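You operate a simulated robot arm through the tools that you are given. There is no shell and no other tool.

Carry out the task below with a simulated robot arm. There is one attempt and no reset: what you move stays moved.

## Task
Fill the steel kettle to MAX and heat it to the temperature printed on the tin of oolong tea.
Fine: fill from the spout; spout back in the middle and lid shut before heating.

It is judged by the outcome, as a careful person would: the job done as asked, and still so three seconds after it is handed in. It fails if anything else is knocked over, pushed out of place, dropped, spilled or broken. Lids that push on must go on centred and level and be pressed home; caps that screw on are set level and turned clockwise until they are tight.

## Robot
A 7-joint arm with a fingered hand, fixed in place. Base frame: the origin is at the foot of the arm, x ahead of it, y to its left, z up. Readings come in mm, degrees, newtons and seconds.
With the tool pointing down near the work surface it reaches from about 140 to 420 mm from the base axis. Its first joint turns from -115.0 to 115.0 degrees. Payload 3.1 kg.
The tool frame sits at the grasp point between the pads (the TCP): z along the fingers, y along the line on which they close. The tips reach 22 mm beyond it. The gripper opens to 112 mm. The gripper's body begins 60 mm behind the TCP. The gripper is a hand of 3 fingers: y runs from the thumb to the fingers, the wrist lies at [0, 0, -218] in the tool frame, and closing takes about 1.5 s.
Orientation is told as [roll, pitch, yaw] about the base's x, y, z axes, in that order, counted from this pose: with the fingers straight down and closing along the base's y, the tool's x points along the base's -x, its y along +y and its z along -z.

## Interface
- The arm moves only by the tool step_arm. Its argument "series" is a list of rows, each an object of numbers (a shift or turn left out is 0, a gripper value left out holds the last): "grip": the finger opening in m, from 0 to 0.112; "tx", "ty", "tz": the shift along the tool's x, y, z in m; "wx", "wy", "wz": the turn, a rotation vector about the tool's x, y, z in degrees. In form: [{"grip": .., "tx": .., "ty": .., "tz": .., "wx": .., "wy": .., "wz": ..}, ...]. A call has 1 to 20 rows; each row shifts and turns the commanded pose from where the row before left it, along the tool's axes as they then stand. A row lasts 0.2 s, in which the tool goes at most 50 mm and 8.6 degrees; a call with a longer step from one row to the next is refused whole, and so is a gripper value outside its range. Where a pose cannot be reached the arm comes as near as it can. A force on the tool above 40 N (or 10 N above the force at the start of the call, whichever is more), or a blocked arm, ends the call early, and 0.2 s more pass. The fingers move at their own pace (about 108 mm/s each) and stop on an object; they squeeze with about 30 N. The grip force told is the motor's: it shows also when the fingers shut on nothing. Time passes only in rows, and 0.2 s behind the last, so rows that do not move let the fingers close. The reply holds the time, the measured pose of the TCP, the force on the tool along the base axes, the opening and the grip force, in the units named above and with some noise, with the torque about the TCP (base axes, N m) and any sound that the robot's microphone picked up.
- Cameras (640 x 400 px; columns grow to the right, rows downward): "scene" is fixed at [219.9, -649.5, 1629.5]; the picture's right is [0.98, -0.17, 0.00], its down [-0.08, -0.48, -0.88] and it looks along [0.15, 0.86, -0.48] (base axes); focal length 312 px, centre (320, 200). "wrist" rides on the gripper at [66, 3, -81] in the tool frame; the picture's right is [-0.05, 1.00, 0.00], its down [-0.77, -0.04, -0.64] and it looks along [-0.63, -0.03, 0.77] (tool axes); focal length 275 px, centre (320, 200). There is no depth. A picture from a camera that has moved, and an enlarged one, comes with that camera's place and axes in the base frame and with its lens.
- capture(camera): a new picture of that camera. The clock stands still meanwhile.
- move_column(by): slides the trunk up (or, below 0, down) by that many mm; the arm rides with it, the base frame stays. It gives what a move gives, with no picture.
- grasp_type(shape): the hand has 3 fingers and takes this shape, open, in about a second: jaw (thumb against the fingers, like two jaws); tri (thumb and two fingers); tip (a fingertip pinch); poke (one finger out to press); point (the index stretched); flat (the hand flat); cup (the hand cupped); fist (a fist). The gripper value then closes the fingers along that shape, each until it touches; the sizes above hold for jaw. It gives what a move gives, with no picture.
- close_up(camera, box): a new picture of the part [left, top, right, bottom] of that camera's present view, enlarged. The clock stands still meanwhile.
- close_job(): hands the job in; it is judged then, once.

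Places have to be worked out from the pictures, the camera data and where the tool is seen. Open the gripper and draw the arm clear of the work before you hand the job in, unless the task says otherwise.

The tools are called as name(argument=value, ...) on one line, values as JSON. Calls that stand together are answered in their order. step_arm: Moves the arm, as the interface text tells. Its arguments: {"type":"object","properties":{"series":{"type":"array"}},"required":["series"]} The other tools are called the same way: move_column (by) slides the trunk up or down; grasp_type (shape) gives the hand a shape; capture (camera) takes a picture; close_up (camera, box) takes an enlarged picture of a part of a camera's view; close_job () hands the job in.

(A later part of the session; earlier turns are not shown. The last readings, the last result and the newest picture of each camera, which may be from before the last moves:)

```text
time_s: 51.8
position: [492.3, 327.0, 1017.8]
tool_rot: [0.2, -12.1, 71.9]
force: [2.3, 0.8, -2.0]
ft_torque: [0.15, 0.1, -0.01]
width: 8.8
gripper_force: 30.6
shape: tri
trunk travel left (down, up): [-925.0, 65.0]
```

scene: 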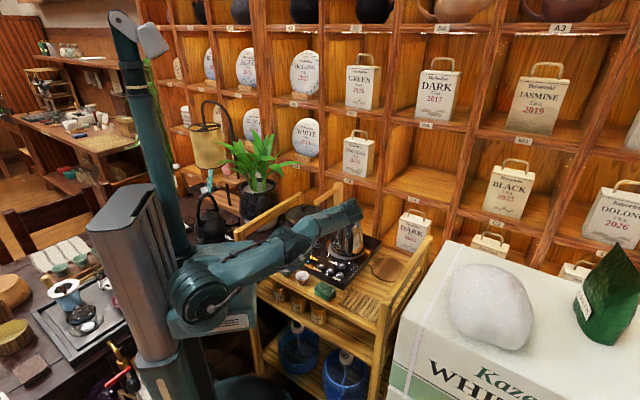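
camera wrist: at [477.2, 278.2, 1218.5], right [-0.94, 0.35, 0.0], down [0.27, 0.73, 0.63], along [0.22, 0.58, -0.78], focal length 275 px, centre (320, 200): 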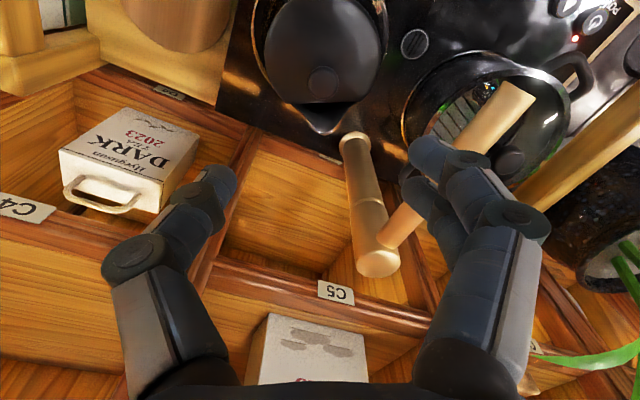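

step_arm(series=[{"tx": 0.0022, "tz": -0.0038, "ty": -0.0005, "wy": -4}, {"tx": 0.0022, "tz": -0.0038, "ty": -0.0005, "wy": -4}, {"tx": 0.0022, "tz": -0.0038, "wy": -4}])

close_up(camera="scene", box=[310, 185, 390, 265])

```text
time_s: 52.6
position: [489.1, 315.2, 1025.8]
tool_rot: [0.1, -24.0, 71.8]
force: [-0.1, -0.8, -5.2]
ft_torque: [0.22, 0.09, -0.02]
width: 8.7
gripper_force: 30.0
shape: tri
trunk travel left (down, up): [-925.0, 65.0]
```

```text
5.00 times, centred on (350, 225) of scene
camera zoom: at [219.9, -649.5, 1629.5], right [0.98, -0.17, 0.0], down [-0.08, -0.48, -0.88], along [0.15, 0.86, -0.48], focal length 1562 px, centre (170, 75)
```

zoom: 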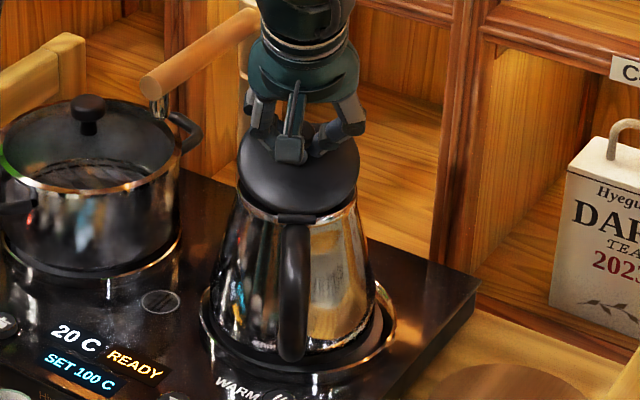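

step_arm(series=[{"tx": 0.0028, "tz": -0.0034, "wy": -4}, {"tx": 0.0026, "tz": -0.0035, "wy": -4}])

```text
time_s: 53.2
position: [487.0, 309.0, 1030.8]
tool_rot: [0.1, -32.0, 71.8]
force: [1.6, -1.3, -4.1]
ft_torque: [0.08, -0.03, -0.09]
width: 8.4
gripper_force: 30.1
shape: tri
trunk travel left (down, up): [-925.0, 65.0]
```

step_arm(series=[{"tx": 0.0032, "tz": -0.0034, "wy": -4}, {"tx": 0.003, "tz": -0.0034, "wy": -4}])

close_up(camera="scene", box=[310, 185, 390, 265])

```text
time_s: 53.8
position: [483.5, 301.1, 1033.6]
tool_rot: [0.0, -40.1, 72.0]
force: [4.0, -0.2, 1.1]
ft_torque: [0.09, -0.02, -0.09]
width: 8.1
gripper_force: 30.0
shape: tri
trunk travel left (down, up): [-925.0, 65.0]
```

```text
5.00 times, centred on (350, 225) of scene
camera zoom: at [219.9, -649.5, 1629.5], right [0.98, -0.17, 0.0], down [-0.08, -0.48, -0.88], along [0.15, 0.86, -0.48], focal length 1562 px, centre (170, 75)
```

zoom: 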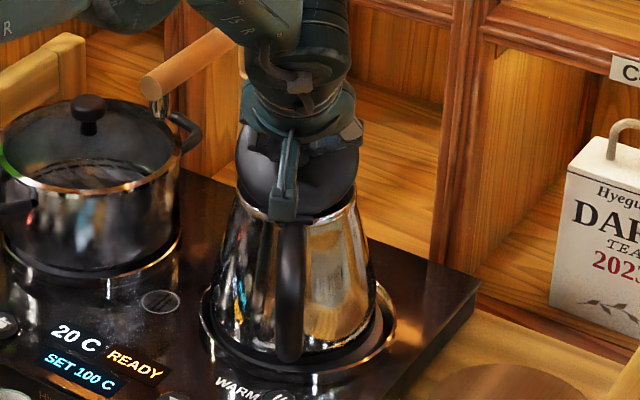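

Force is small in lift but 4 N sideways: the tool is a bit too far left. I ease right while continuing.

step_arm(series=[{"ty": -0.002}, {"tx": 0.0025, "tz": -0.0037, "ty": -0.001, "wy": -4}, {"tx": 0.0025, "tz": -0.0037, "wy": -4}])

```text
time_s: 54.6
position: [483.7, 291.7, 1035.1]
tool_rot: [0.1, -48.0, 71.9]
force: [0.4, 1.7, 0.4]
ft_torque: [0.25, 0.09, -0.09]
width: 7.7
gripper_force: 29.8
shape: tri
trunk travel left (down, up): [-925.0, 65.0]
```

step_arm(series=[{"tx": 0.0026, "tz": -0.0036, "wy": -4}, {"tx": 0.0026, "tz": -0.0036, "wy": -4}, {"tx": 0.0026, "tz": -0.0036, "wy": -4}])

close_up(camera="scene", box=[290, 165, 410, 275])

```text
time_s: 55.4
position: [482.3, 283.2, 1035.6]
tool_rot: [0.4, -55.4, 71.4]
force: [1.4, 0.8, -4.5]
ft_torque: [0.12, 0.11, -0.1]
width: 7.8
gripper_force: 30.2
shape: tri
out of reach, approached as far as the arm can: row 3
trunk travel left (down, up): [-925.0, 65.0]
```

```text
3.64 times, centred on (350, 220) of scene
camera zoom: at [219.9, -649.5, 1629.5], right [0.98, -0.17, 0.0], down [-0.08, -0.48, -0.88], along [0.15, 0.86, -0.48], focal length 1136 px, centre (211, 127)
```

zoom: 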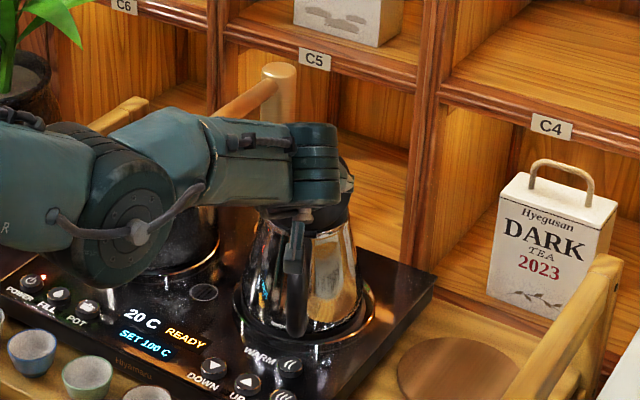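

The arm reports its limit again at ~56°. I'll test whether the hinge holds the lid: loosen the fingers in small steps and watch.

step_arm(series=[{"grip": 0.018}, {}])

close_up(camera="wrist", box=[200, 60, 440, 260])

close_up(camera="scene", box=[310, 185, 390, 265])

```text
time_s: 56.0
position: [481.1, 284.0, 1037.5]
tool_rot: [0.2, -55.6, 71.5]
force: [-0.2, -0.2, -0.6]
ft_torque: [0.0, 0.0, -0.01]
width: 18.3
gripper_force: 0.1
shape: tri
trunk travel left (down, up): [-925.0, 65.0]
```

```text
2.00 times, centred on (320, 160) of wrist
camera zoom: at [447.7, 187.3, 1029.1], right [-0.94, 0.34, 0.04], down [0.01, -0.1, 1.0], along [0.34, 0.94, 0.09], focal length 551 px, centre (320, 280)
```

zoom: 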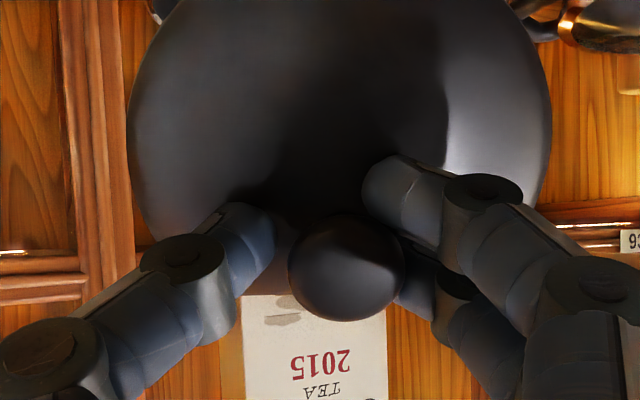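

```text
5.00 times, centred on (350, 225) of scene
camera zoom: at [219.9, -649.5, 1629.5], right [0.98, -0.17, 0.0], down [-0.08, -0.48, -0.88], along [0.15, 0.86, -0.48], focal length 1562 px, centre (170, 75)
```

zoom: 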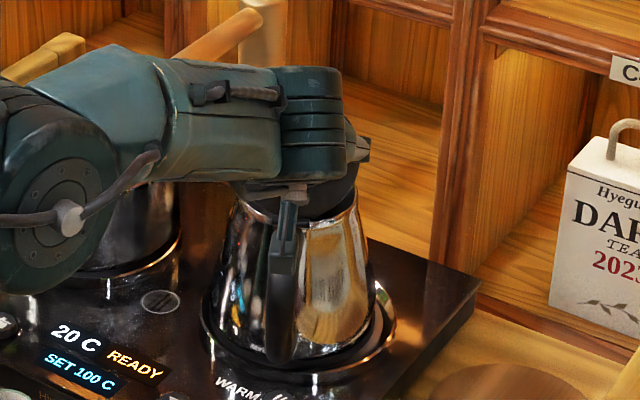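

Force is zero and the lid still stands at ~55° — the hinge seems to hold by itself. I open the fingers further to confirm.

step_arm(series=[{"grip": 0.03}, {}, {"grip": 0.045}, {}])

close_up(camera="wrist", box=[200, 60, 440, 260])

close_up(camera="scene", box=[310, 185, 390, 265])

```text
time_s: 57.0
position: [481.7, 283.8, 1036.3]
tool_rot: [0.3, -55.5, 71.5]
force: [0.3, 0.0, 0.4]
ft_torque: [-0.01, 0.02, 0.01]
width: 44.7
gripper_force: 0.0
shape: tri
trunk travel left (down, up): [-925.0, 65.0]
```

```text
2.00 times, centred on (320, 160) of wrist
camera zoom: at [448.1, 187.1, 1028.4], right [-0.94, 0.34, 0.04], down [0.01, -0.1, 1.0], along [0.34, 0.94, 0.09], focal length 551 px, centre (320, 280)
```

zoom: 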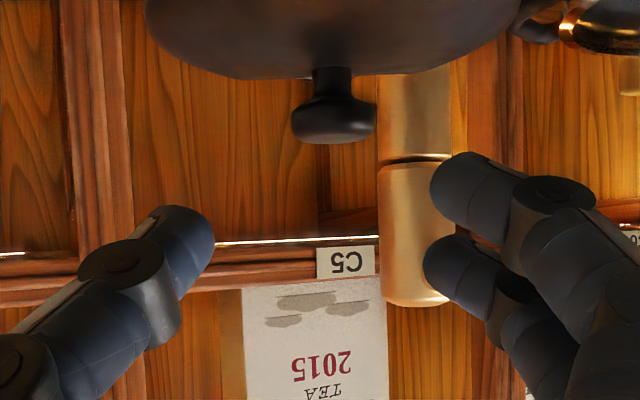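

```text
5.00 times, centred on (350, 225) of scene
camera zoom: at [219.9, -649.5, 1629.5], right [0.98, -0.17, 0.0], down [-0.08, -0.48, -0.88], along [0.15, 0.86, -0.48], focal length 1562 px, centre (170, 75)
```

zoom: 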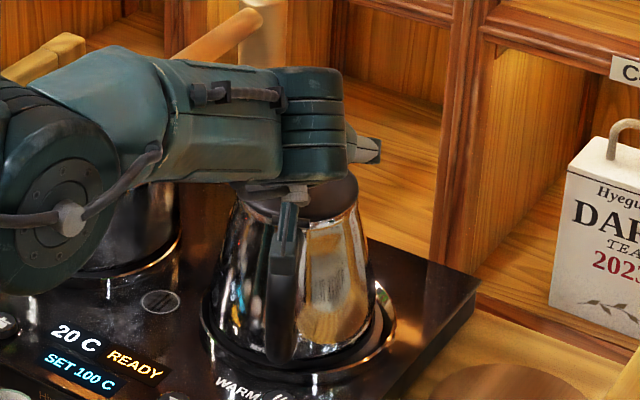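

The lid swung gently shut on release (free hinge, so it must go past 90° to stay). By my estimate the fold limit eases with the trunk at its top, so I raise the trunk by the remaining 65 mm and re-level the tool above the knob.

move_column(by=65)

step_arm(series=[{"wy": 8}, {"wy": 8}, {"wy": 8}, {"wy": 8}, {"wy": 8}, {"wy": 8}, {"wy": 7.5, "wx": 0.2}, {"tx": -0.027, "tz": 0.01}, {"tx": -0.026, "tz": 0.01}])

close_up(camera="wrist", box=[200, 20, 440, 220])

close_up(camera="scene", box=[310, 185, 390, 265])

```text
time_s: 58.1
position: [481.7, 284.5, 1101.2]
tool_rot: [0.2, -55.5, 71.6]
force: [0.4, 0.0, 0.9]
ft_torque: [-0.02, 0.05, -0.02]
width: 44.5
gripper_force: 0.0
shape: tri
trunk travel left (down, up): [-990.0, 0.0]
```

```text
time_s: 60.1
position: [499.5, 335.2, 1079.3]
tool_rot: [0.0, 0.2, 71.7]
force: [0.1, 0.2, -0.2]
ft_torque: [-0.01, 0.01, -0.04]
width: 44.7
gripper_force: 0.1
shape: tri
trunk travel left (down, up): [-990.0, 0.0]
```

```text
2.00 times, centred on (320, 120) of wrist
camera zoom: at [477.9, 275.3, 1161.4], right [-0.93, 0.36, 0.0], down [0.28, 0.72, 0.63], along [0.23, 0.59, -0.77], focal length 551 px, centre (320, 360)
```

zoom: 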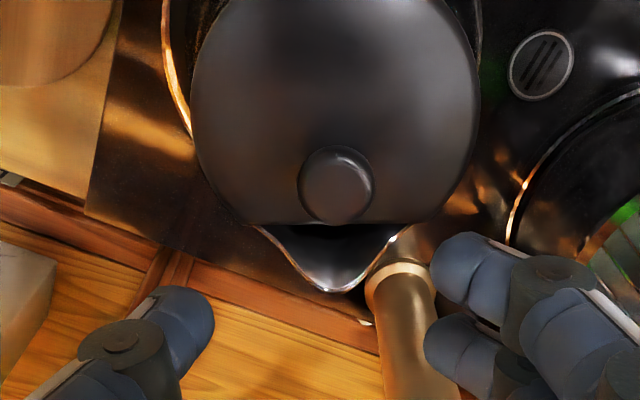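

```text
5.00 times, centred on (350, 225) of scene
camera zoom: at [219.9, -649.5, 1629.5], right [0.98, -0.17, 0.0], down [-0.08, -0.48, -0.88], along [0.15, 0.86, -0.48], focal length 1562 px, centre (170, 75)
```

zoom: 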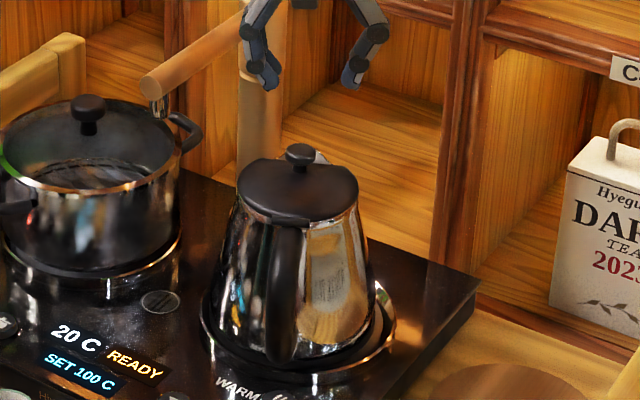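

The knob is ~5 mm to the +y side of the tool. I correct, descend around it and grip.

step_arm(series=[{"tx": 0.0022, "ty": 0.0048, "tz": 0.02}, {"tz": 0.02}, {"tz": 0.02}, {"tz": 0.011}])

close_up(camera="wrist", box=[220, 120, 420, 280])

```text
time_s: 61.1
position: [493.5, 333.2, 1011.5]
tool_rot: [0.0, 0.0, 71.8]
force: [0.3, 0.3, -0.2]
ft_torque: [0.04, 0.02, 0.04]
width: 44.4
gripper_force: 0.1
shape: tri
trunk travel left (down, up): [-990.0, 0.0]
```

```text
2.50 times, centred on (320, 200) of wrist
camera zoom: at [472.1, 273.4, 1092.0], right [-0.93, 0.36, 0.0], down [0.27, 0.72, 0.64], along [0.23, 0.59, -0.77], focal length 688 px, centre (320, 200)
```

zoom: 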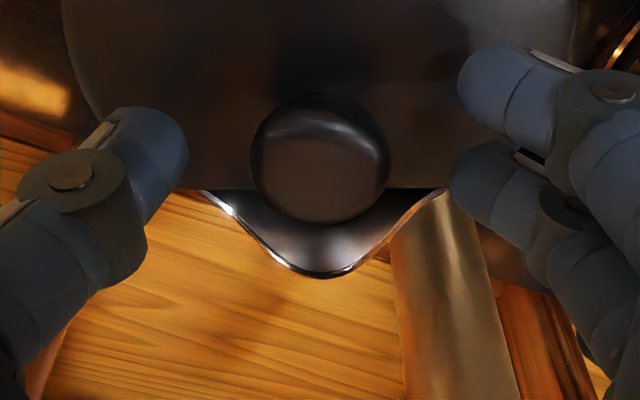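

Centred. I lower 3.5 mm, grip, and begin the arc with the fitted pivot (53 mm back, 35 mm below).

step_arm(series=[{"tz": 0.0035}, {"grip": 0.03}, {"grip": 0.014}, {}, {}, {}])

```text
time_s: 62.5
position: [491.9, 334.8, 1007.0]
tool_rot: [0.0, 0.1, 71.8]
force: [1.3, -0.6, 0.9]
ft_torque: [-0.05, 0.02, 0.01]
width: 15.1
gripper_force: 0.0
shape: tri
trunk travel left (down, up): [-990.0, 0.0]
```

close_up(camera="wrist", box=[220, 120, 420, 280])

close_up(camera="scene", box=[325, 195, 375, 235])

```text
2.50 times, centred on (320, 200) of wrist
camera zoom: at [471.9, 273.2, 1088.1], right [-0.93, 0.36, 0.0], down [0.28, 0.72, 0.64], along [0.23, 0.59, -0.77], focal length 688 px, centre (320, 200)
```

zoom: 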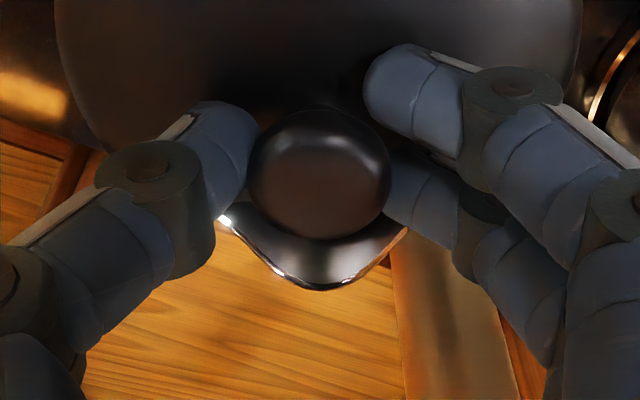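

```text
10.00 times, centred on (350, 215) of scene
camera zoom: at [219.9, -649.5, 1629.5], right [0.98, -0.17, 0.0], down [-0.08, -0.48, -0.88], along [0.15, 0.86, -0.48], focal length 3124 px, centre (20, 50)
```

zoom: 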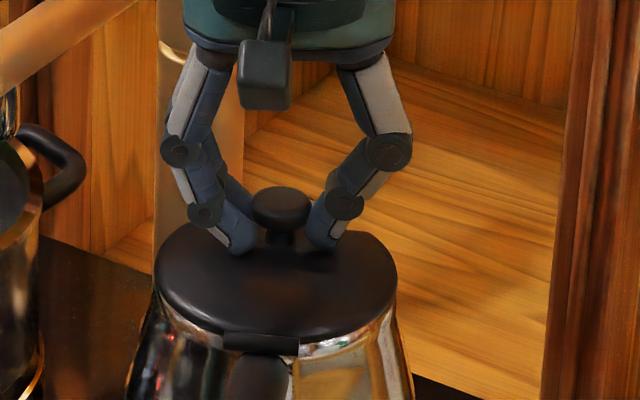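

The fingers now hook loosely under the cap with the stem free between them — ideal. I close 2–3 mm more for a deeper hook.

step_arm(series=[{"grip": 0.0115}, {}])

close_up(camera="scene", box=[325, 195, 375, 235])

```text
time_s: 63.1
position: [492.7, 334.5, 1006.5]
tool_rot: [-0.1, 0.0, 71.8]
force: [1.4, -2.4, -1.6]
ft_torque: [-0.01, 0.12, 0.0]
width: 9.2
gripper_force: 29.8
shape: tri
trunk travel left (down, up): [-990.0, 0.0]
```

```text
10.00 times, centred on (350, 215) of scene
camera zoom: at [219.9, -649.5, 1629.5], right [0.98, -0.17, 0.0], down [-0.08, -0.48, -0.88], along [0.15, 0.86, -0.48], focal length 3124 px, centre (20, 50)
```

zoom: 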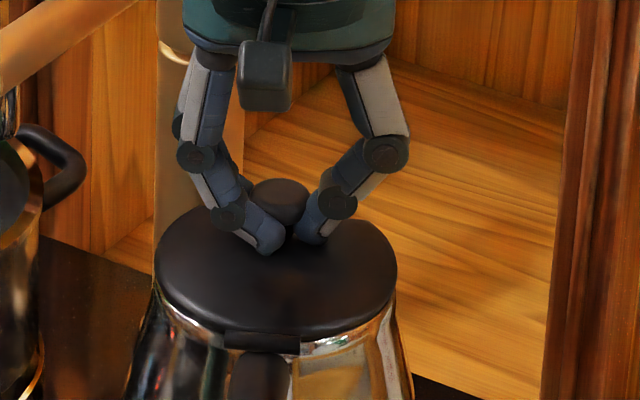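

It clamps once it touches. I go back to the loose 15 mm hook and try lifting the lid that way, with less lift than rotation so the cap rides on the fingers.

step_arm(series=[{"grip": 0.0145}, {}, {}])

close_up(camera="scene", box=[325, 195, 375, 235])

```text
time_s: 63.9
position: [493.8, 335.0, 1006.2]
tool_rot: [0.0, 0.0, 71.9]
force: [0.4, 0.4, -0.5]
ft_torque: [-0.05, 0.02, 0.03]
width: 14.9
gripper_force: 0.1
shape: tri
trunk travel left (down, up): [-990.0, 0.0]
```

```text
10.00 times, centred on (350, 215) of scene
camera zoom: at [219.9, -649.5, 1629.5], right [0.98, -0.17, 0.0], down [-0.08, -0.48, -0.88], along [0.15, 0.86, -0.48], focal length 3124 px, centre (20, 50)
```

zoom: 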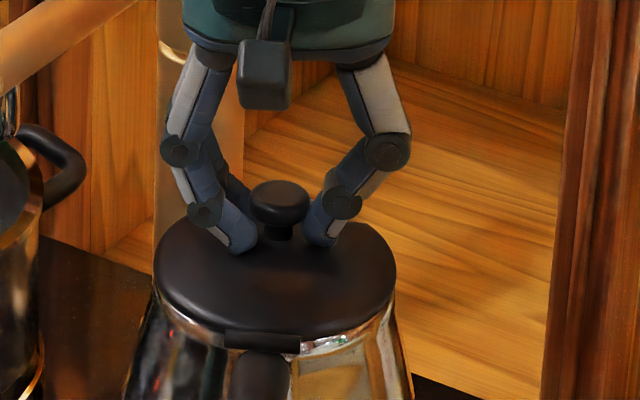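

step_arm(series=[{"tx": 0.0026, "tz": -0.0036, "wy": -4}, {"tx": 0.0026, "tz": -0.0036, "wy": -4}, {"tx": 0.0026, "tz": -0.0036, "wy": -4}, {"tx": 0.0026, "tz": -0.0036, "wy": -4}])

close_up(camera="scene", box=[310, 185, 390, 255])

close_up(camera="wrist", box=[200, 60, 440, 260])

```text
time_s: 64.9
position: [490.7, 321.7, 1022.0]
tool_rot: [0.0, -16.2, 71.7]
force: [-0.1, 0.2, -0.4]
ft_torque: [0.02, -0.01, 0.0]
width: 14.9
gripper_force: 0.1
shape: tri
trunk travel left (down, up): [-990.0, 0.0]
```

```text
5.71 times, centred on (350, 220) of scene
camera zoom: at [219.9, -649.5, 1629.5], right [0.98, -0.17, 0.0], down [-0.08, -0.48, -0.88], along [0.15, 0.86, -0.48], focal length 1785 px, centre (149, 86)
```

zoom: 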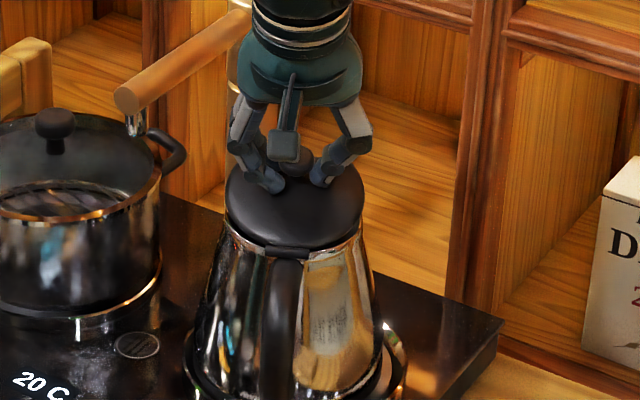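

```text
2.00 times, centred on (320, 160) of wrist
camera zoom: at [461.9, 241.7, 1080.5], right [-0.94, 0.35, 0.01], down [0.21, 0.52, 0.83], along [0.29, 0.77, -0.56], focal length 551 px, centre (320, 280)
```

zoom: 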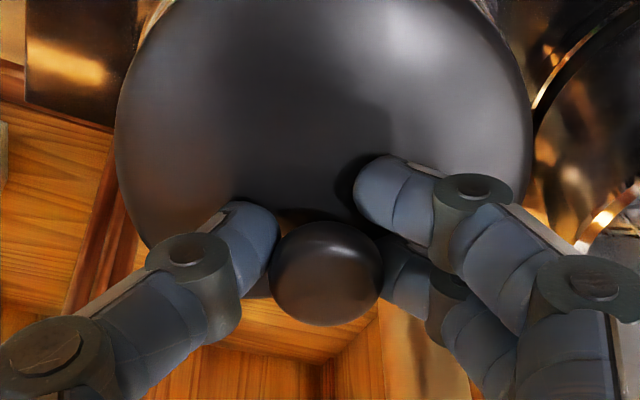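

The lid lifts with almost no force in the loose hook. I continue.

step_arm(series=[{"tx": 0.0026, "tz": -0.0036, "wy": -4}, {"tx": 0.0026, "tz": -0.0036, "wy": -4}, {"tx": 0.0026, "tz": -0.0036, "wy": -4}, {"tx": 0.0026, "tz": -0.0036, "wy": -4}, {"tx": 0.0026, "tz": -0.0036, "wy": -4}, {"tx": 0.0026, "tz": -0.0036, "wy": -4}])

close_up(camera="scene", box=[310, 185, 390, 265])

close_up(camera="wrist", box=[200, 60, 440, 260])

```text
time_s: 66.3
position: [480.7, 299.2, 1033.0]
tool_rot: [0.0, -40.0, 71.7]
force: [0.3, -0.4, -0.9]
ft_torque: [0.03, -0.02, -0.04]
width: 14.6
gripper_force: 0.0
shape: tri
trunk travel left (down, up): [-990.0, 0.0]
```

```text
5.00 times, centred on (350, 225) of scene
camera zoom: at [219.9, -649.5, 1629.5], right [0.98, -0.17, 0.0], down [-0.08, -0.48, -0.88], along [0.15, 0.86, -0.48], focal length 1562 px, centre (170, 75)
```

zoom: 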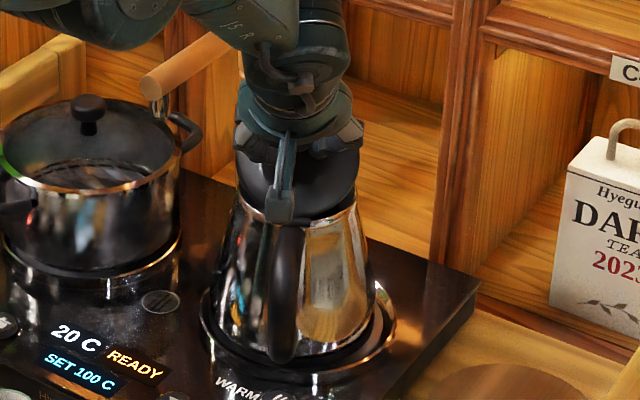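

```text
2.00 times, centred on (320, 160) of wrist
camera zoom: at [448.3, 203.6, 1053.1], right [-0.94, 0.35, 0.03], down [0.09, 0.16, 0.98], along [0.34, 0.92, -0.18], focal length 551 px, centre (320, 280)
```

zoom: 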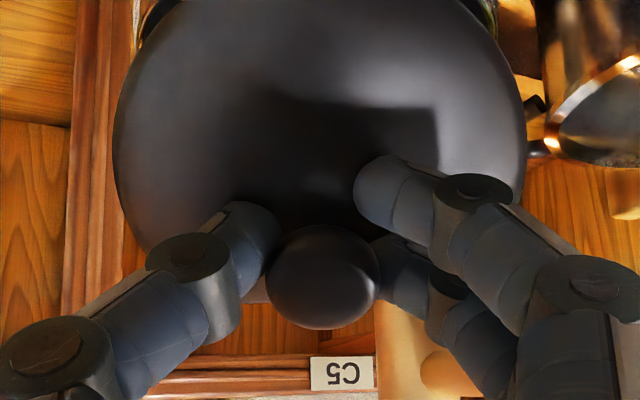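

Works perfectly at 40° with under 1 N. I continue with the arc toward 64°.

step_arm(series=[{"tx": 0.0026, "tz": -0.0036, "wy": -4}, {"tx": 0.0026, "tz": -0.0036, "wy": -4}, {"tx": 0.0026, "tz": -0.0036, "wy": -4}, {"tx": 0.0026, "tz": -0.0036, "wy": -4}])

close_up(camera="wrist", box=[200, 60, 440, 260])

capture(camera="scene")

```text
time_s: 67.3
position: [473.9, 292.7, 1048.0]
tool_rot: [0.1, -51.5, 71.4]
force: [2.4, -0.1, 0.1]
ft_torque: [0.02, 0.0, 0.0]
width: 15.2
gripper_force: 0.1
shape: tri
out of reach, approached as far as the arm can: row 3, 4
trunk travel left (down, up): [-990.0, 0.0]
```

```text
2.00 times, centred on (320, 160) of wrist
camera zoom: at [441.4, 195.8, 1046.6], right [-0.94, 0.34, 0.04], down [0.03, -0.03, 1.0], along [0.35, 0.94, 0.01], focal length 551 px, centre (320, 280)
```

zoom: 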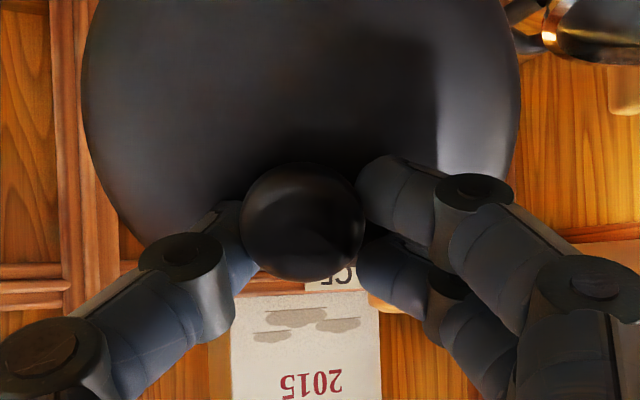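

```text
taken
```

scene: 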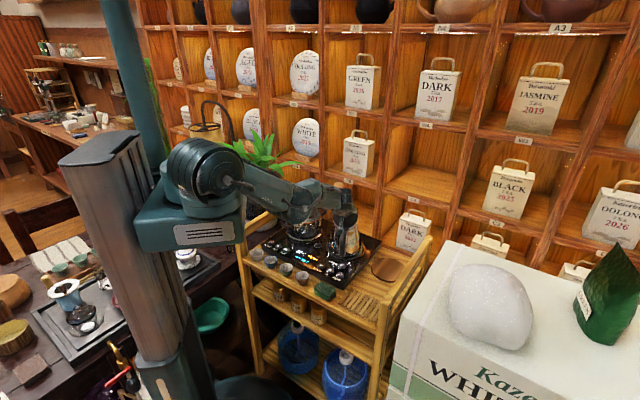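

Raising the trunk made the limit worse (51°), so the wrist is limited by the forearm sloping down — a lower trunk is the way. I swing the lid gently shut again first.

step_arm(series=[{"tx": -0.0023, "tz": 0.0038, "wy": 4}, {"tx": -0.0023, "tz": 0.0038, "wy": 4}, {"tx": -0.0023, "tz": 0.0038, "wy": 4}, {"tx": -0.0023, "tz": 0.0038, "wy": 4}, {"tx": -0.0023, "tz": 0.0038, "wy": 4}, {"tx": -0.0023, "tz": 0.0038, "wy": 4}, {"tx": -0.0023, "tz": 0.0038, "wy": 4}, {"tx": -0.0023, "tz": 0.0038, "wy": 4}, {"tx": -0.0023, "tz": 0.0038, "wy": 4}])

close_up(camera="scene", box=[310, 185, 390, 265])

close_up(camera="wrist", box=[200, 60, 440, 260])

```text
time_s: 69.3
position: [486.4, 327.9, 1030.3]
tool_rot: [0.1, -15.2, 71.5]
force: [2.9, 0.9, 1.7]
ft_torque: [0.02, 0.0, 0.01]
width: 14.9
gripper_force: 0.0
shape: tri
trunk travel left (down, up): [-990.0, 0.0]
```

```text
5.00 times, centred on (350, 225) of scene
camera zoom: at [219.9, -649.5, 1629.5], right [0.98, -0.17, 0.0], down [-0.08, -0.48, -0.88], along [0.15, 0.86, -0.48], focal length 1562 px, centre (170, 75)
```

zoom: 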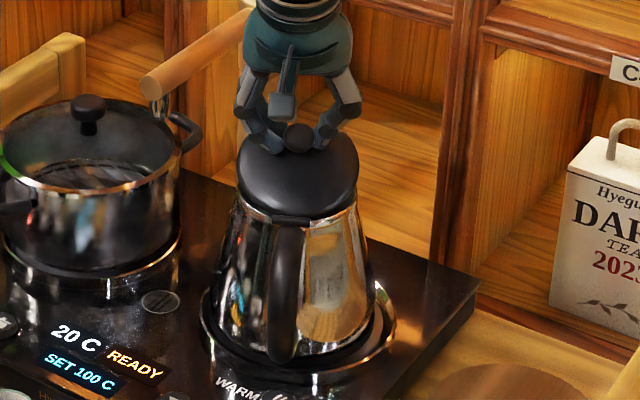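

```text
2.00 times, centred on (320, 160) of wrist
camera zoom: at [459.6, 249.9, 1091.6], right [-0.93, 0.36, 0.01], down [0.22, 0.54, 0.82], along [0.29, 0.76, -0.58], focal length 551 px, centre (320, 280)
```

zoom: 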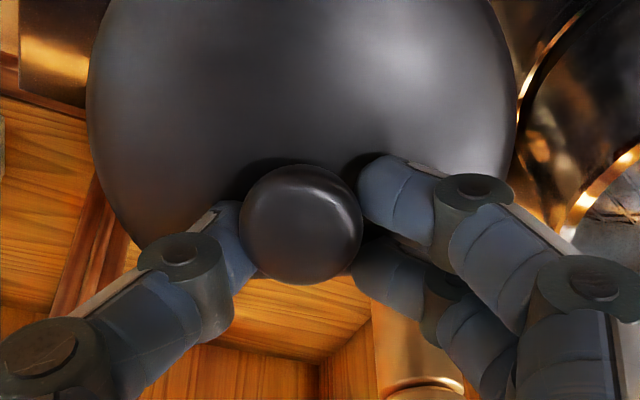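

step_arm(series=[{"ty": -0.002, "tx": 0.003}, {"ty": -0.001, "tx": 0.003}, {"tx": -0.0023, "tz": 0.0038, "wy": 4}, {"tx": -0.0023, "tz": 0.0038, "wy": 4}, {"tx": -0.001, "tz": 0.004, "wy": 4}, {"tz": 0.004, "wy": 3}])

close_up(camera="scene", box=[325, 190, 375, 230])

close_up(camera="wrist", box=[200, 60, 440, 260])

```text
time_s: 70.7
position: [490.7, 328.1, 1014.9]
tool_rot: [0.0, -0.2, 71.4]
force: [2.3, 0.5, -0.3]
ft_torque: [0.02, -0.01, 0.0]
width: 15.1
gripper_force: 0.1
shape: tri
trunk travel left (down, up): [-990.0, 0.0]
```

```text
10.00 times, centred on (350, 210) of scene
camera zoom: at [219.9, -649.5, 1629.5], right [0.98, -0.17, 0.0], down [-0.08, -0.48, -0.88], along [0.15, 0.86, -0.48], focal length 3124 px, centre (20, 100)
```

zoom: 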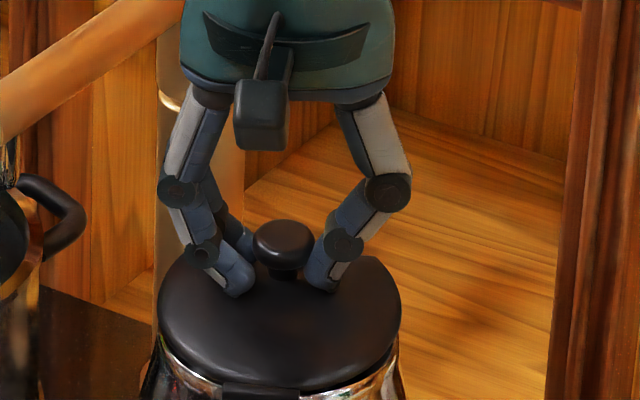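

```text
2.00 times, centred on (320, 160) of wrist
camera zoom: at [468.9, 267.2, 1095.8], right [-0.93, 0.36, 0.0], down [0.28, 0.72, 0.64], along [0.23, 0.6, -0.77], focal length 551 px, centre (320, 280)
```

zoom: 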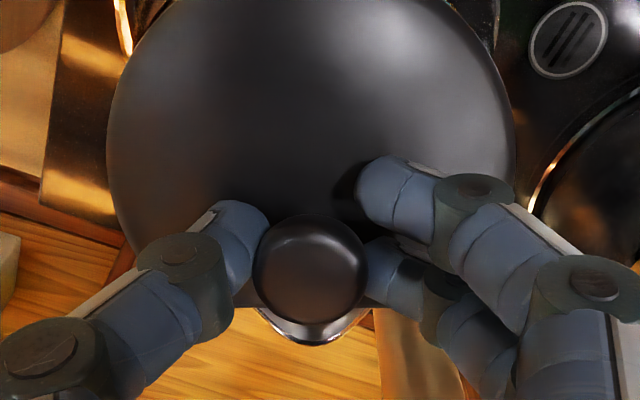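

Nearly closed. I release and rise clear of the knob.

step_arm(series=[{"tz": 0.003, "ty": -0.001}, {"tz": 0.002, "grip": 0.025}, {"grip": 0.045}, {"grip": 0.06}, {"tz": -0.02}, {"tz": -0.025}, {"tz": -0.025}])

close_up(camera="wrist", box=[180, 0, 460, 220])

close_up(camera="scene", box=[310, 185, 390, 265])

```text
time_s: 72.3
position: [490.3, 327.3, 1082.8]
tool_rot: [0.1, -0.3, 71.5]
force: [0.4, 0.1, -1.0]
ft_torque: [0.01, 0.0, 0.0]
width: 59.6
gripper_force: 0.1
shape: tri
trunk travel left (down, up): [-990.0, 0.0]
```

```text
1.82 times, centred on (320, 110) of wrist
camera zoom: at [467.9, 265.4, 1163.5], right [-0.93, 0.36, 0.0], down [0.28, 0.72, 0.64], along [0.23, 0.6, -0.77], focal length 500 px, centre (320, 364)
```

zoom: 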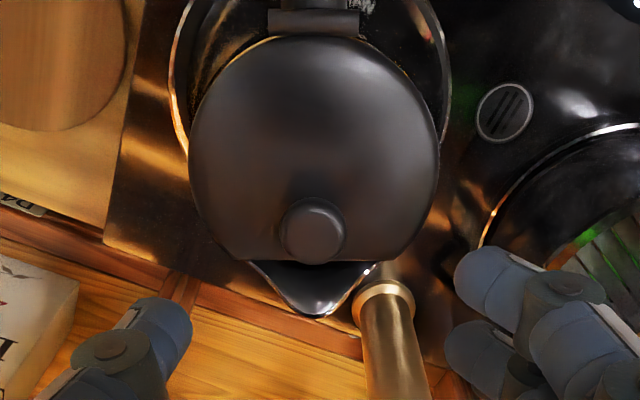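

```text
5.00 times, centred on (350, 225) of scene
camera zoom: at [219.9, -649.5, 1629.5], right [0.98, -0.17, 0.0], down [-0.08, -0.48, -0.88], along [0.15, 0.86, -0.48], focal length 1562 px, centre (170, 75)
```

zoom: 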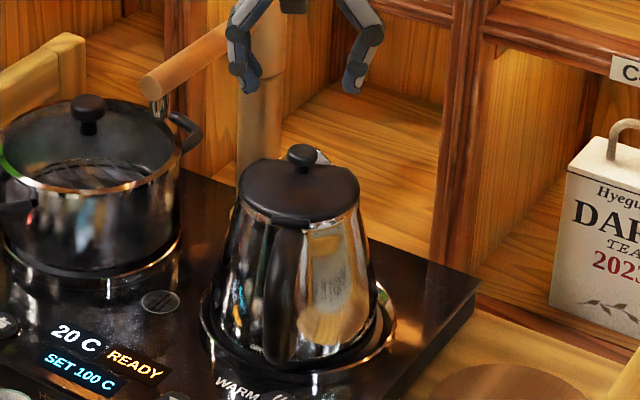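

Everything is intact: display 20 C, lid shut. I'll use the loose hook again but with the tool yawed to ~80° and tilting less than the lid, which by my numbers keeps the wrist inside its limit past the tipping point. First re-centre over the knob.

step_arm(series=[{"tx": -0.0078, "ty": -0.0032, "wz": -4.3, "wy": 0.3}, {"wz": -4.2, "tz": 0.015}, {"tz": 0.015}])

close_up(camera="wrist", box=[200, 40, 440, 240])

```text
time_s: 73.1
position: [497.7, 335.4, 1053.3]
tool_rot: [0.1, 0.0, 80.0]
force: [0.0, 0.5, 0.3]
ft_torque: [-0.02, 0.0, 0.03]
width: 59.6
gripper_force: 0.0
shape: tri
trunk travel left (down, up): [-990.0, 0.0]
```

```text
2.00 times, centred on (320, 140) of wrist
camera zoom: at [484.8, 270.6, 1133.2], right [-0.98, 0.22, 0.0], down [0.17, 0.75, 0.64], along [0.14, 0.62, -0.77], focal length 551 px, centre (320, 320)
```

zoom: 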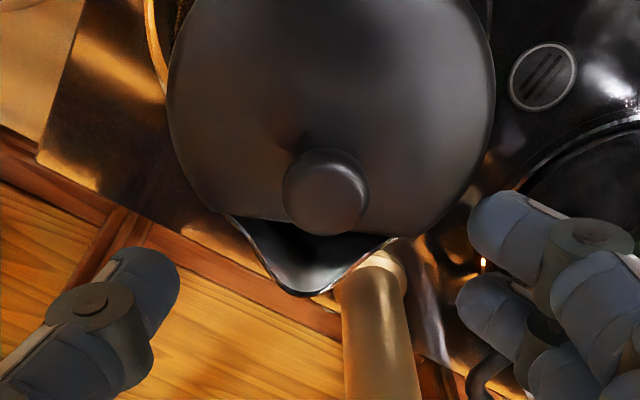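

Well aligned (1.6 mm off sideways). I go down and form the loose hook at 14.5 mm.

step_arm(series=[{"tz": 0.02, "ty": 0.0016}, {"tz": 0.02}, {"tz": 0.0065}, {"grip": 0.03}, {"grip": 0.02}, {"grip": 0.0145}, {}, {}])

close_up(camera="scene", box=[325, 190, 375, 230])

close_up(camera="wrist", box=[220, 120, 420, 280])

```text
time_s: 74.9
position: [495.4, 335.1, 1004.1]
tool_rot: [0.1, -0.1, 80.0]
force: [1.5, -0.5, -0.1]
ft_torque: [0.01, -0.01, 0.02]
width: 15.4
gripper_force: 0.1
shape: tri
trunk travel left (down, up): [-990.0, 0.0]
```

```text
10.00 times, centred on (350, 210) of scene
camera zoom: at [219.9, -649.5, 1629.5], right [0.98, -0.17, 0.0], down [-0.08, -0.48, -0.88], along [0.15, 0.86, -0.48], focal length 3124 px, centre (20, 100)
```

zoom: 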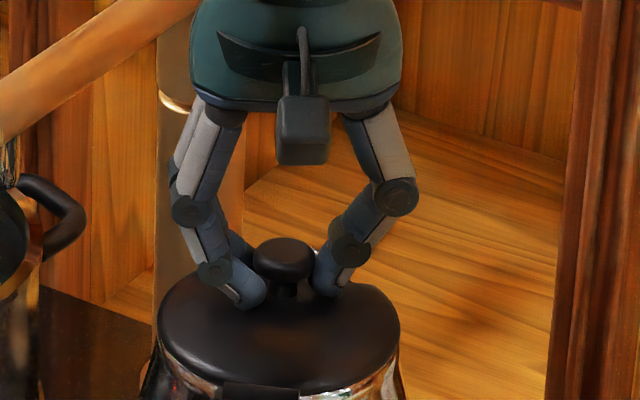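

```text
2.50 times, centred on (320, 200) of wrist
camera zoom: at [483.3, 270.8, 1086.5], right [-0.98, 0.22, 0.0], down [0.17, 0.75, 0.64], along [0.14, 0.62, -0.77], focal length 688 px, centre (320, 200)
```

zoom: 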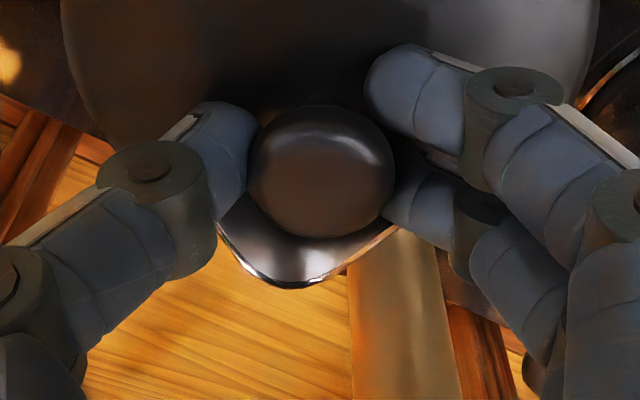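

The hook looks right. I run the computed path for the first half (lid 0→50°, tool 0→35°).

step_arm(series=[{"tx": 0.0029, "ty": 0.0003, "tz": -0.0046, "wy": -3.5}, {"tx": 0.0027, "ty": 0.0003, "tz": -0.0048, "wy": -3.5}, {"tx": 0.0032, "ty": 0.0004, "tz": -0.0045, "wy": -3.5}, {"tx": 0.0029, "ty": 0.0004, "tz": -0.0047, "wy": -3.5}, {"tx": 0.0034, "ty": 0.0005, "tz": -0.0044, "wy": -3.5}, {"tx": 0.0031, "ty": 0.0005, "tz": -0.0046, "wy": -3.5}, {"tx": 0.0036, "ty": 0.0006, "tz": -0.0043, "wy": -3.5}, {"tx": 0.0034, "ty": 0.0006, "tz": -0.0045, "wy": -3.5}])

close_up(camera="scene", box=[310, 185, 390, 265])

close_up(camera="wrist", box=[200, 60, 440, 260])

```text
time_s: 76.7
position: [485.0, 302.3, 1033.3]
tool_rot: [0.0, -28.2, 80.1]
force: [-0.5, -0.2, 1.1]
ft_torque: [0.02, -0.03, -0.01]
width: 15.0
gripper_force: 0.1
shape: tri
trunk travel left (down, up): [-990.0, 0.0]
```

```text
5.00 times, centred on (350, 225) of scene
camera zoom: at [219.9, -649.5, 1629.5], right [0.98, -0.17, 0.0], down [-0.08, -0.48, -0.88], along [0.15, 0.86, -0.48], focal length 1562 px, centre (170, 75)
```

zoom: 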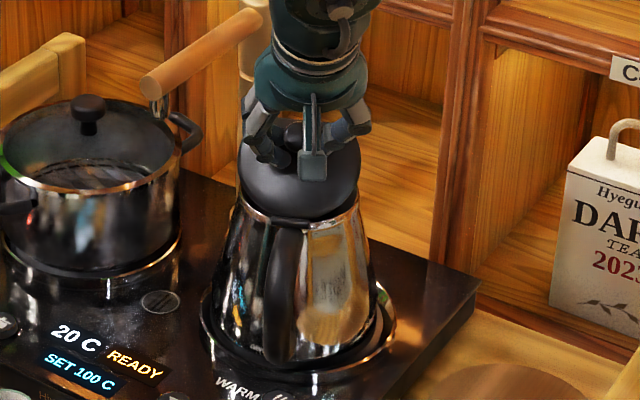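

```text
2.00 times, centred on (320, 160) of wrist
camera zoom: at [468.0, 208.8, 1074.5], right [-0.98, 0.21, 0.02], down [0.1, 0.37, 0.92], along [0.19, 0.91, -0.38], focal length 551 px, centre (320, 280)
```

zoom: 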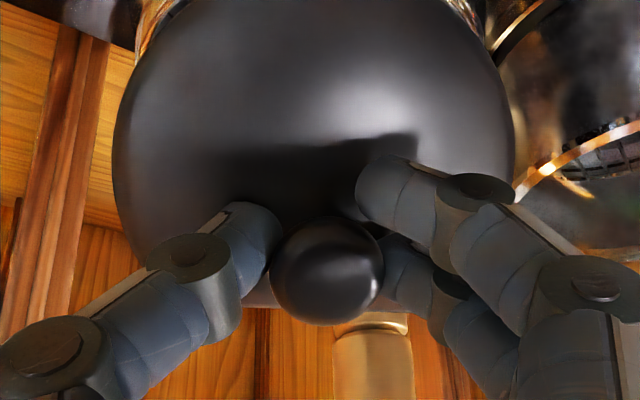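

Lid ~40° open, forces ~1 N, kettle unmoved. I continue the path to ~60°.

step_arm(series=[{"tx": 0.0038, "ty": 0.0006, "tz": -0.0041, "wy": -3.5}, {"tx": 0.0036, "ty": 0.0007, "tz": -0.0043, "wy": -3.5}, {"tx": 0.0041, "ty": 0.0007, "tz": -0.004, "wy": -3.5}, {"tx": 0.0038, "ty": 0.0007, "tz": -0.0042, "wy": -3.5}])

close_up(camera="scene", box=[310, 185, 390, 265])

close_up(camera="wrist", box=[200, 60, 440, 260])

```text
time_s: 77.7
position: [479.7, 280.3, 1040.0]
tool_rot: [0.1, -42.1, 80.0]
force: [-2.0, 0.0, -1.5]
ft_torque: [-0.04, -0.01, -0.03]
width: 14.9
gripper_force: 0.0
shape: tri
trunk travel left (down, up): [-990.0, 0.0]
```

```text
5.00 times, centred on (350, 225) of scene
camera zoom: at [219.9, -649.5, 1629.5], right [0.98, -0.17, 0.0], down [-0.08, -0.48, -0.88], along [0.15, 0.86, -0.48], focal length 1562 px, centre (170, 75)
```

zoom: 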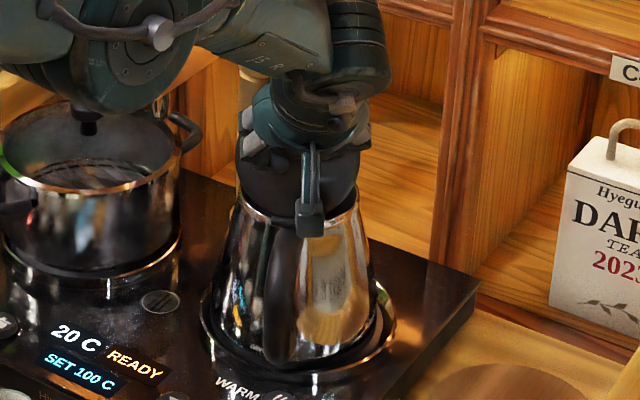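

```text
2.00 times, centred on (320, 160) of wrist
camera zoom: at [460.3, 181.2, 1056.2], right [-0.98, 0.21, 0.03], down [0.06, 0.14, 0.99], along [0.2, 0.97, -0.15], focal length 551 px, centre (320, 280)
```

zoom: 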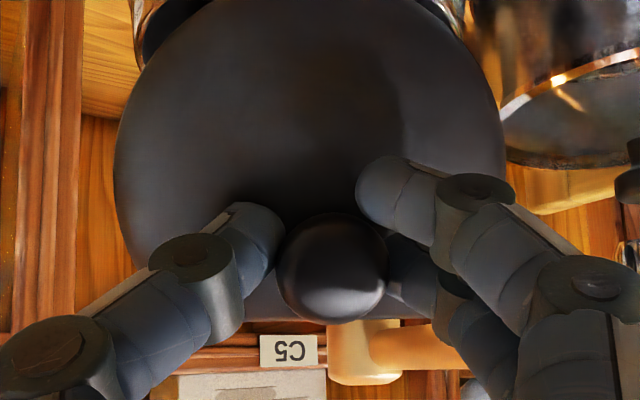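

Still good at ~60°. I continue with rows to ~70°, easing slightly left.

step_arm(series=[{"tx": 0.0043, "ty": 0.0013, "tz": -0.0038, "wy": -3.5}, {"tx": 0.004, "ty": 0.0013, "tz": -0.004, "wy": -3.5}])

close_up(camera="wrist", box=[200, 60, 440, 260])

```text
time_s: 78.3
position: [470.6, 279.0, 1055.7]
tool_rot: [0.3, -48.3, 79.4]
force: [0.7, 0.6, 0.0]
ft_torque: [-0.01, -0.02, -0.01]
width: 14.9
gripper_force: 0.1
shape: tri
out of reach, approached as far as the arm can: row 2
trunk travel left (down, up): [-990.0, 0.0]
```

```text
2.00 times, centred on (320, 160) of wrist
camera zoom: at [450.8, 178.8, 1060.9], right [-0.98, 0.21, 0.04], down [0.05, 0.03, 1.0], along [0.21, 0.98, -0.04], focal length 551 px, centre (320, 280)
```

zoom: 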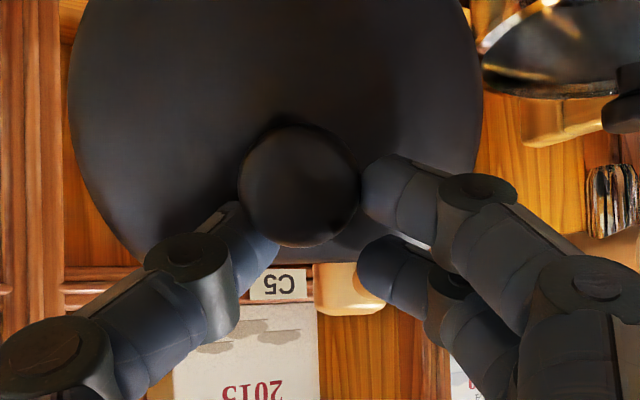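

The tilt limit depends on trunk height (51° at top, 55° at mid, ~70° at −200). So I'll redo this loose-hook path with the trunk ~−200. First I lower the lid back down along the path.

step_arm(series=[{"tx": -0.0006, "ty": -0.0024, "tz": 0.007, "wy": 4.06}, {"tx": -0.0011, "ty": -0.0024, "tz": 0.0069, "wy": 4.06}, {"tx": -0.0016, "ty": -0.0024, "tz": 0.0069, "wy": 4.06}, {"tx": -0.0021, "ty": -0.0024, "tz": 0.0067, "wy": 4.06}, {"tx": -0.0026, "ty": -0.0024, "tz": 0.0066, "wy": 4.06}])

close_up(camera="wrist", box=[200, 60, 440, 260])

```text
time_s: 79.5
position: [488.0, 307.1, 1032.8]
tool_rot: [0.0, -28.6, 80.0]
force: [-0.4, 1.9, 0.0]
ft_torque: [-0.01, 0.03, -0.04]
width: 14.8
gripper_force: 0.1
shape: tri
trunk travel left (down, up): [-990.0, 0.0]
```

```text
2.00 times, centred on (320, 160) of wrist
camera zoom: at [470.2, 213.8, 1073.0], right [-0.98, 0.21, 0.02], down [0.1, 0.36, 0.93], along [0.19, 0.91, -0.37], focal length 551 px, centre (320, 280)
```

zoom: 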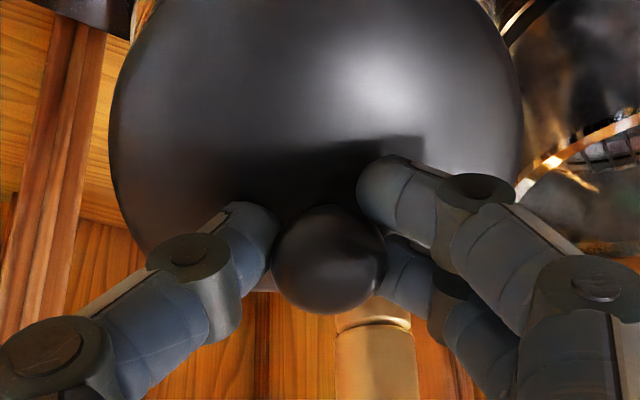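

step_arm(series=[{"tx": -0.0031, "ty": -0.0006, "tz": 0.0047, "wy": 3.5}, {"tx": -0.0034, "ty": -0.0006, "tz": 0.0045, "wy": 3.5}, {"tx": -0.0028, "ty": -0.0005, "tz": 0.0048, "wy": 3.5}, {"tx": -0.0031, "ty": -0.0005, "tz": 0.0046, "wy": 3.5}, {"tx": -0.0026, "ty": -0.0004, "tz": 0.0049, "wy": 3.5}, {"tx": -0.0029, "ty": -0.0004, "tz": 0.0047, "wy": 3.5}, {"tx": -0.0024, "ty": -0.0003, "tz": 0.0049, "wy": 3.5}, {"tx": -0.0026, "ty": -0.0003, "tz": 0.0045, "wy": 4.1}])

close_up(camera="scene", box=[310, 185, 390, 265])

close_up(camera="wrist", box=[200, 60, 440, 260])

```text
time_s: 81.3
position: [496.3, 339.6, 1005.0]
tool_rot: [0.0, -0.1, 80.1]
force: [1.2, 0.0, 0.2]
ft_torque: [-0.04, 0.01, -0.02]
width: 14.8
gripper_force: 0.1
shape: tri
trunk travel left (down, up): [-990.0, 0.0]
```

```text
5.00 times, centred on (350, 225) of scene
camera zoom: at [219.9, -649.5, 1629.5], right [0.98, -0.17, 0.0], down [-0.08, -0.48, -0.88], along [0.15, 0.86, -0.48], focal length 1562 px, centre (170, 75)
```

zoom: 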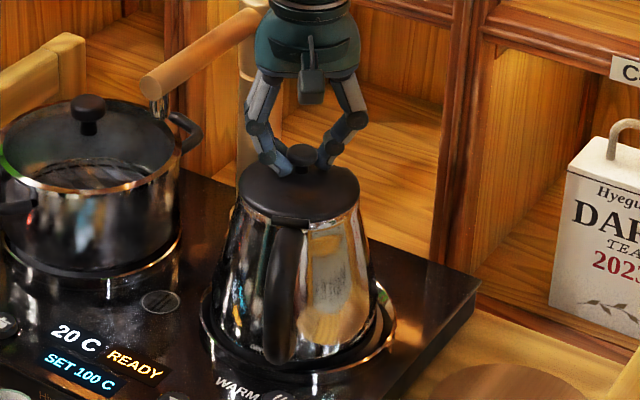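

```text
2.00 times, centred on (320, 160) of wrist
camera zoom: at [484.3, 275.7, 1086.3], right [-0.98, 0.22, 0.0], down [0.17, 0.75, 0.64], along [0.14, 0.62, -0.77], focal length 551 px, centre (320, 280)
```

zoom: 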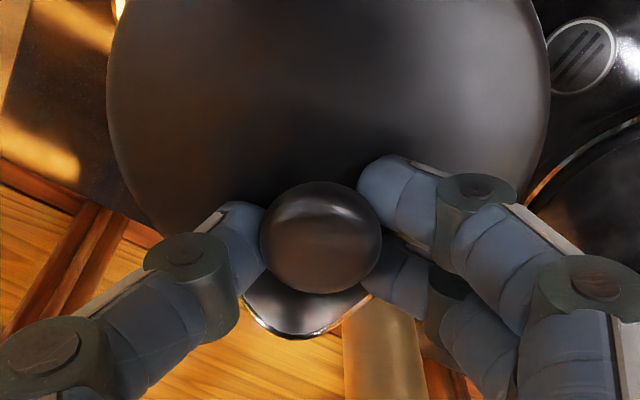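

The lid is closed again and the kettle undisturbed. I release, rise and draw back a little, and step the trunk down to −200 while keeping the hand above everything.

step_arm(series=[{"grip": 0.025}, {"grip": 0.05}, {}, {"tz": -0.03}, {"tz": -0.03}, {"tz": -0.04}, {"tz": -0.04, "tx": 0.02}, {"tz": -0.04, "tx": 0.02}, {"tz": -0.04, "tx": 0.02}])

move_column(by=-140)

```text
time_s: 83.3
position: [487.3, 277.6, 1227.9]
tool_rot: [0.0, -0.2, 80.0]
force: [-0.5, 0.1, 0.0]
ft_torque: [-0.01, -0.02, 0.04]
width: 49.3
gripper_force: 0.1
shape: tri
trunk travel left (down, up): [-990.0, 0.0]
```

```text
time_s: 85.0
position: [489.1, 277.6, 1085.7]
tool_rot: [0.1, -0.2, 80.0]
force: [-0.4, -0.1, -0.9]
ft_torque: [-0.03, 0.01, 0.01]
width: 49.4
gripper_force: 0.0
shape: tri
trunk travel left (down, up): [-850.0, 140.0]
```

step_arm(series=[{"tz": -0.045}, {"tz": -0.045}, {"tz": -0.045}])

move_column(by=-140)

close_up(camera="wrist", box=[180, 20, 460, 240])

```text
time_s: 85.8
position: [489.1, 277.5, 1220.8]
tool_rot: [0.0, -0.3, 80.0]
force: [-0.1, 0.4, -0.7]
ft_torque: [0.03, 0.02, -0.03]
width: 49.6
gripper_force: 0.1
shape: tri
trunk travel left (down, up): [-850.0, 140.0]
```

```text
time_s: 87.4
position: [489.4, 277.8, 1080.7]
tool_rot: [0.0, -0.2, 80.1]
force: [0.1, 0.5, -0.3]
ft_torque: [0.03, -0.01, 0.01]
width: 49.3
gripper_force: 0.1
shape: tri
trunk travel left (down, up): [-710.0, 280.0]
```

```text
1.82 times, centred on (320, 130) of wrist
camera zoom: at [477.4, 213.0, 1162.1], right [-0.98, 0.22, 0.0], down [0.17, 0.75, 0.64], along [0.14, 0.62, -0.77], focal length 500 px, centre (320, 327)
```

zoom: 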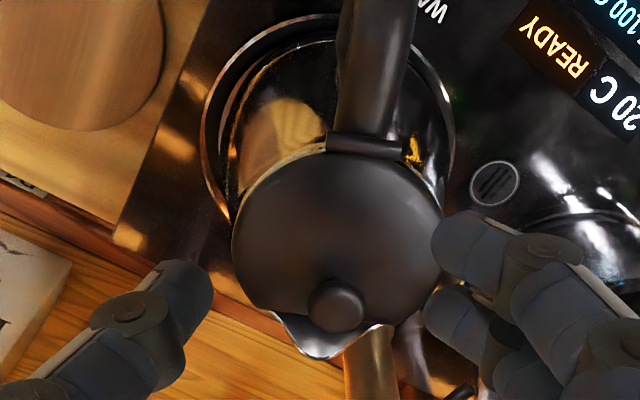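

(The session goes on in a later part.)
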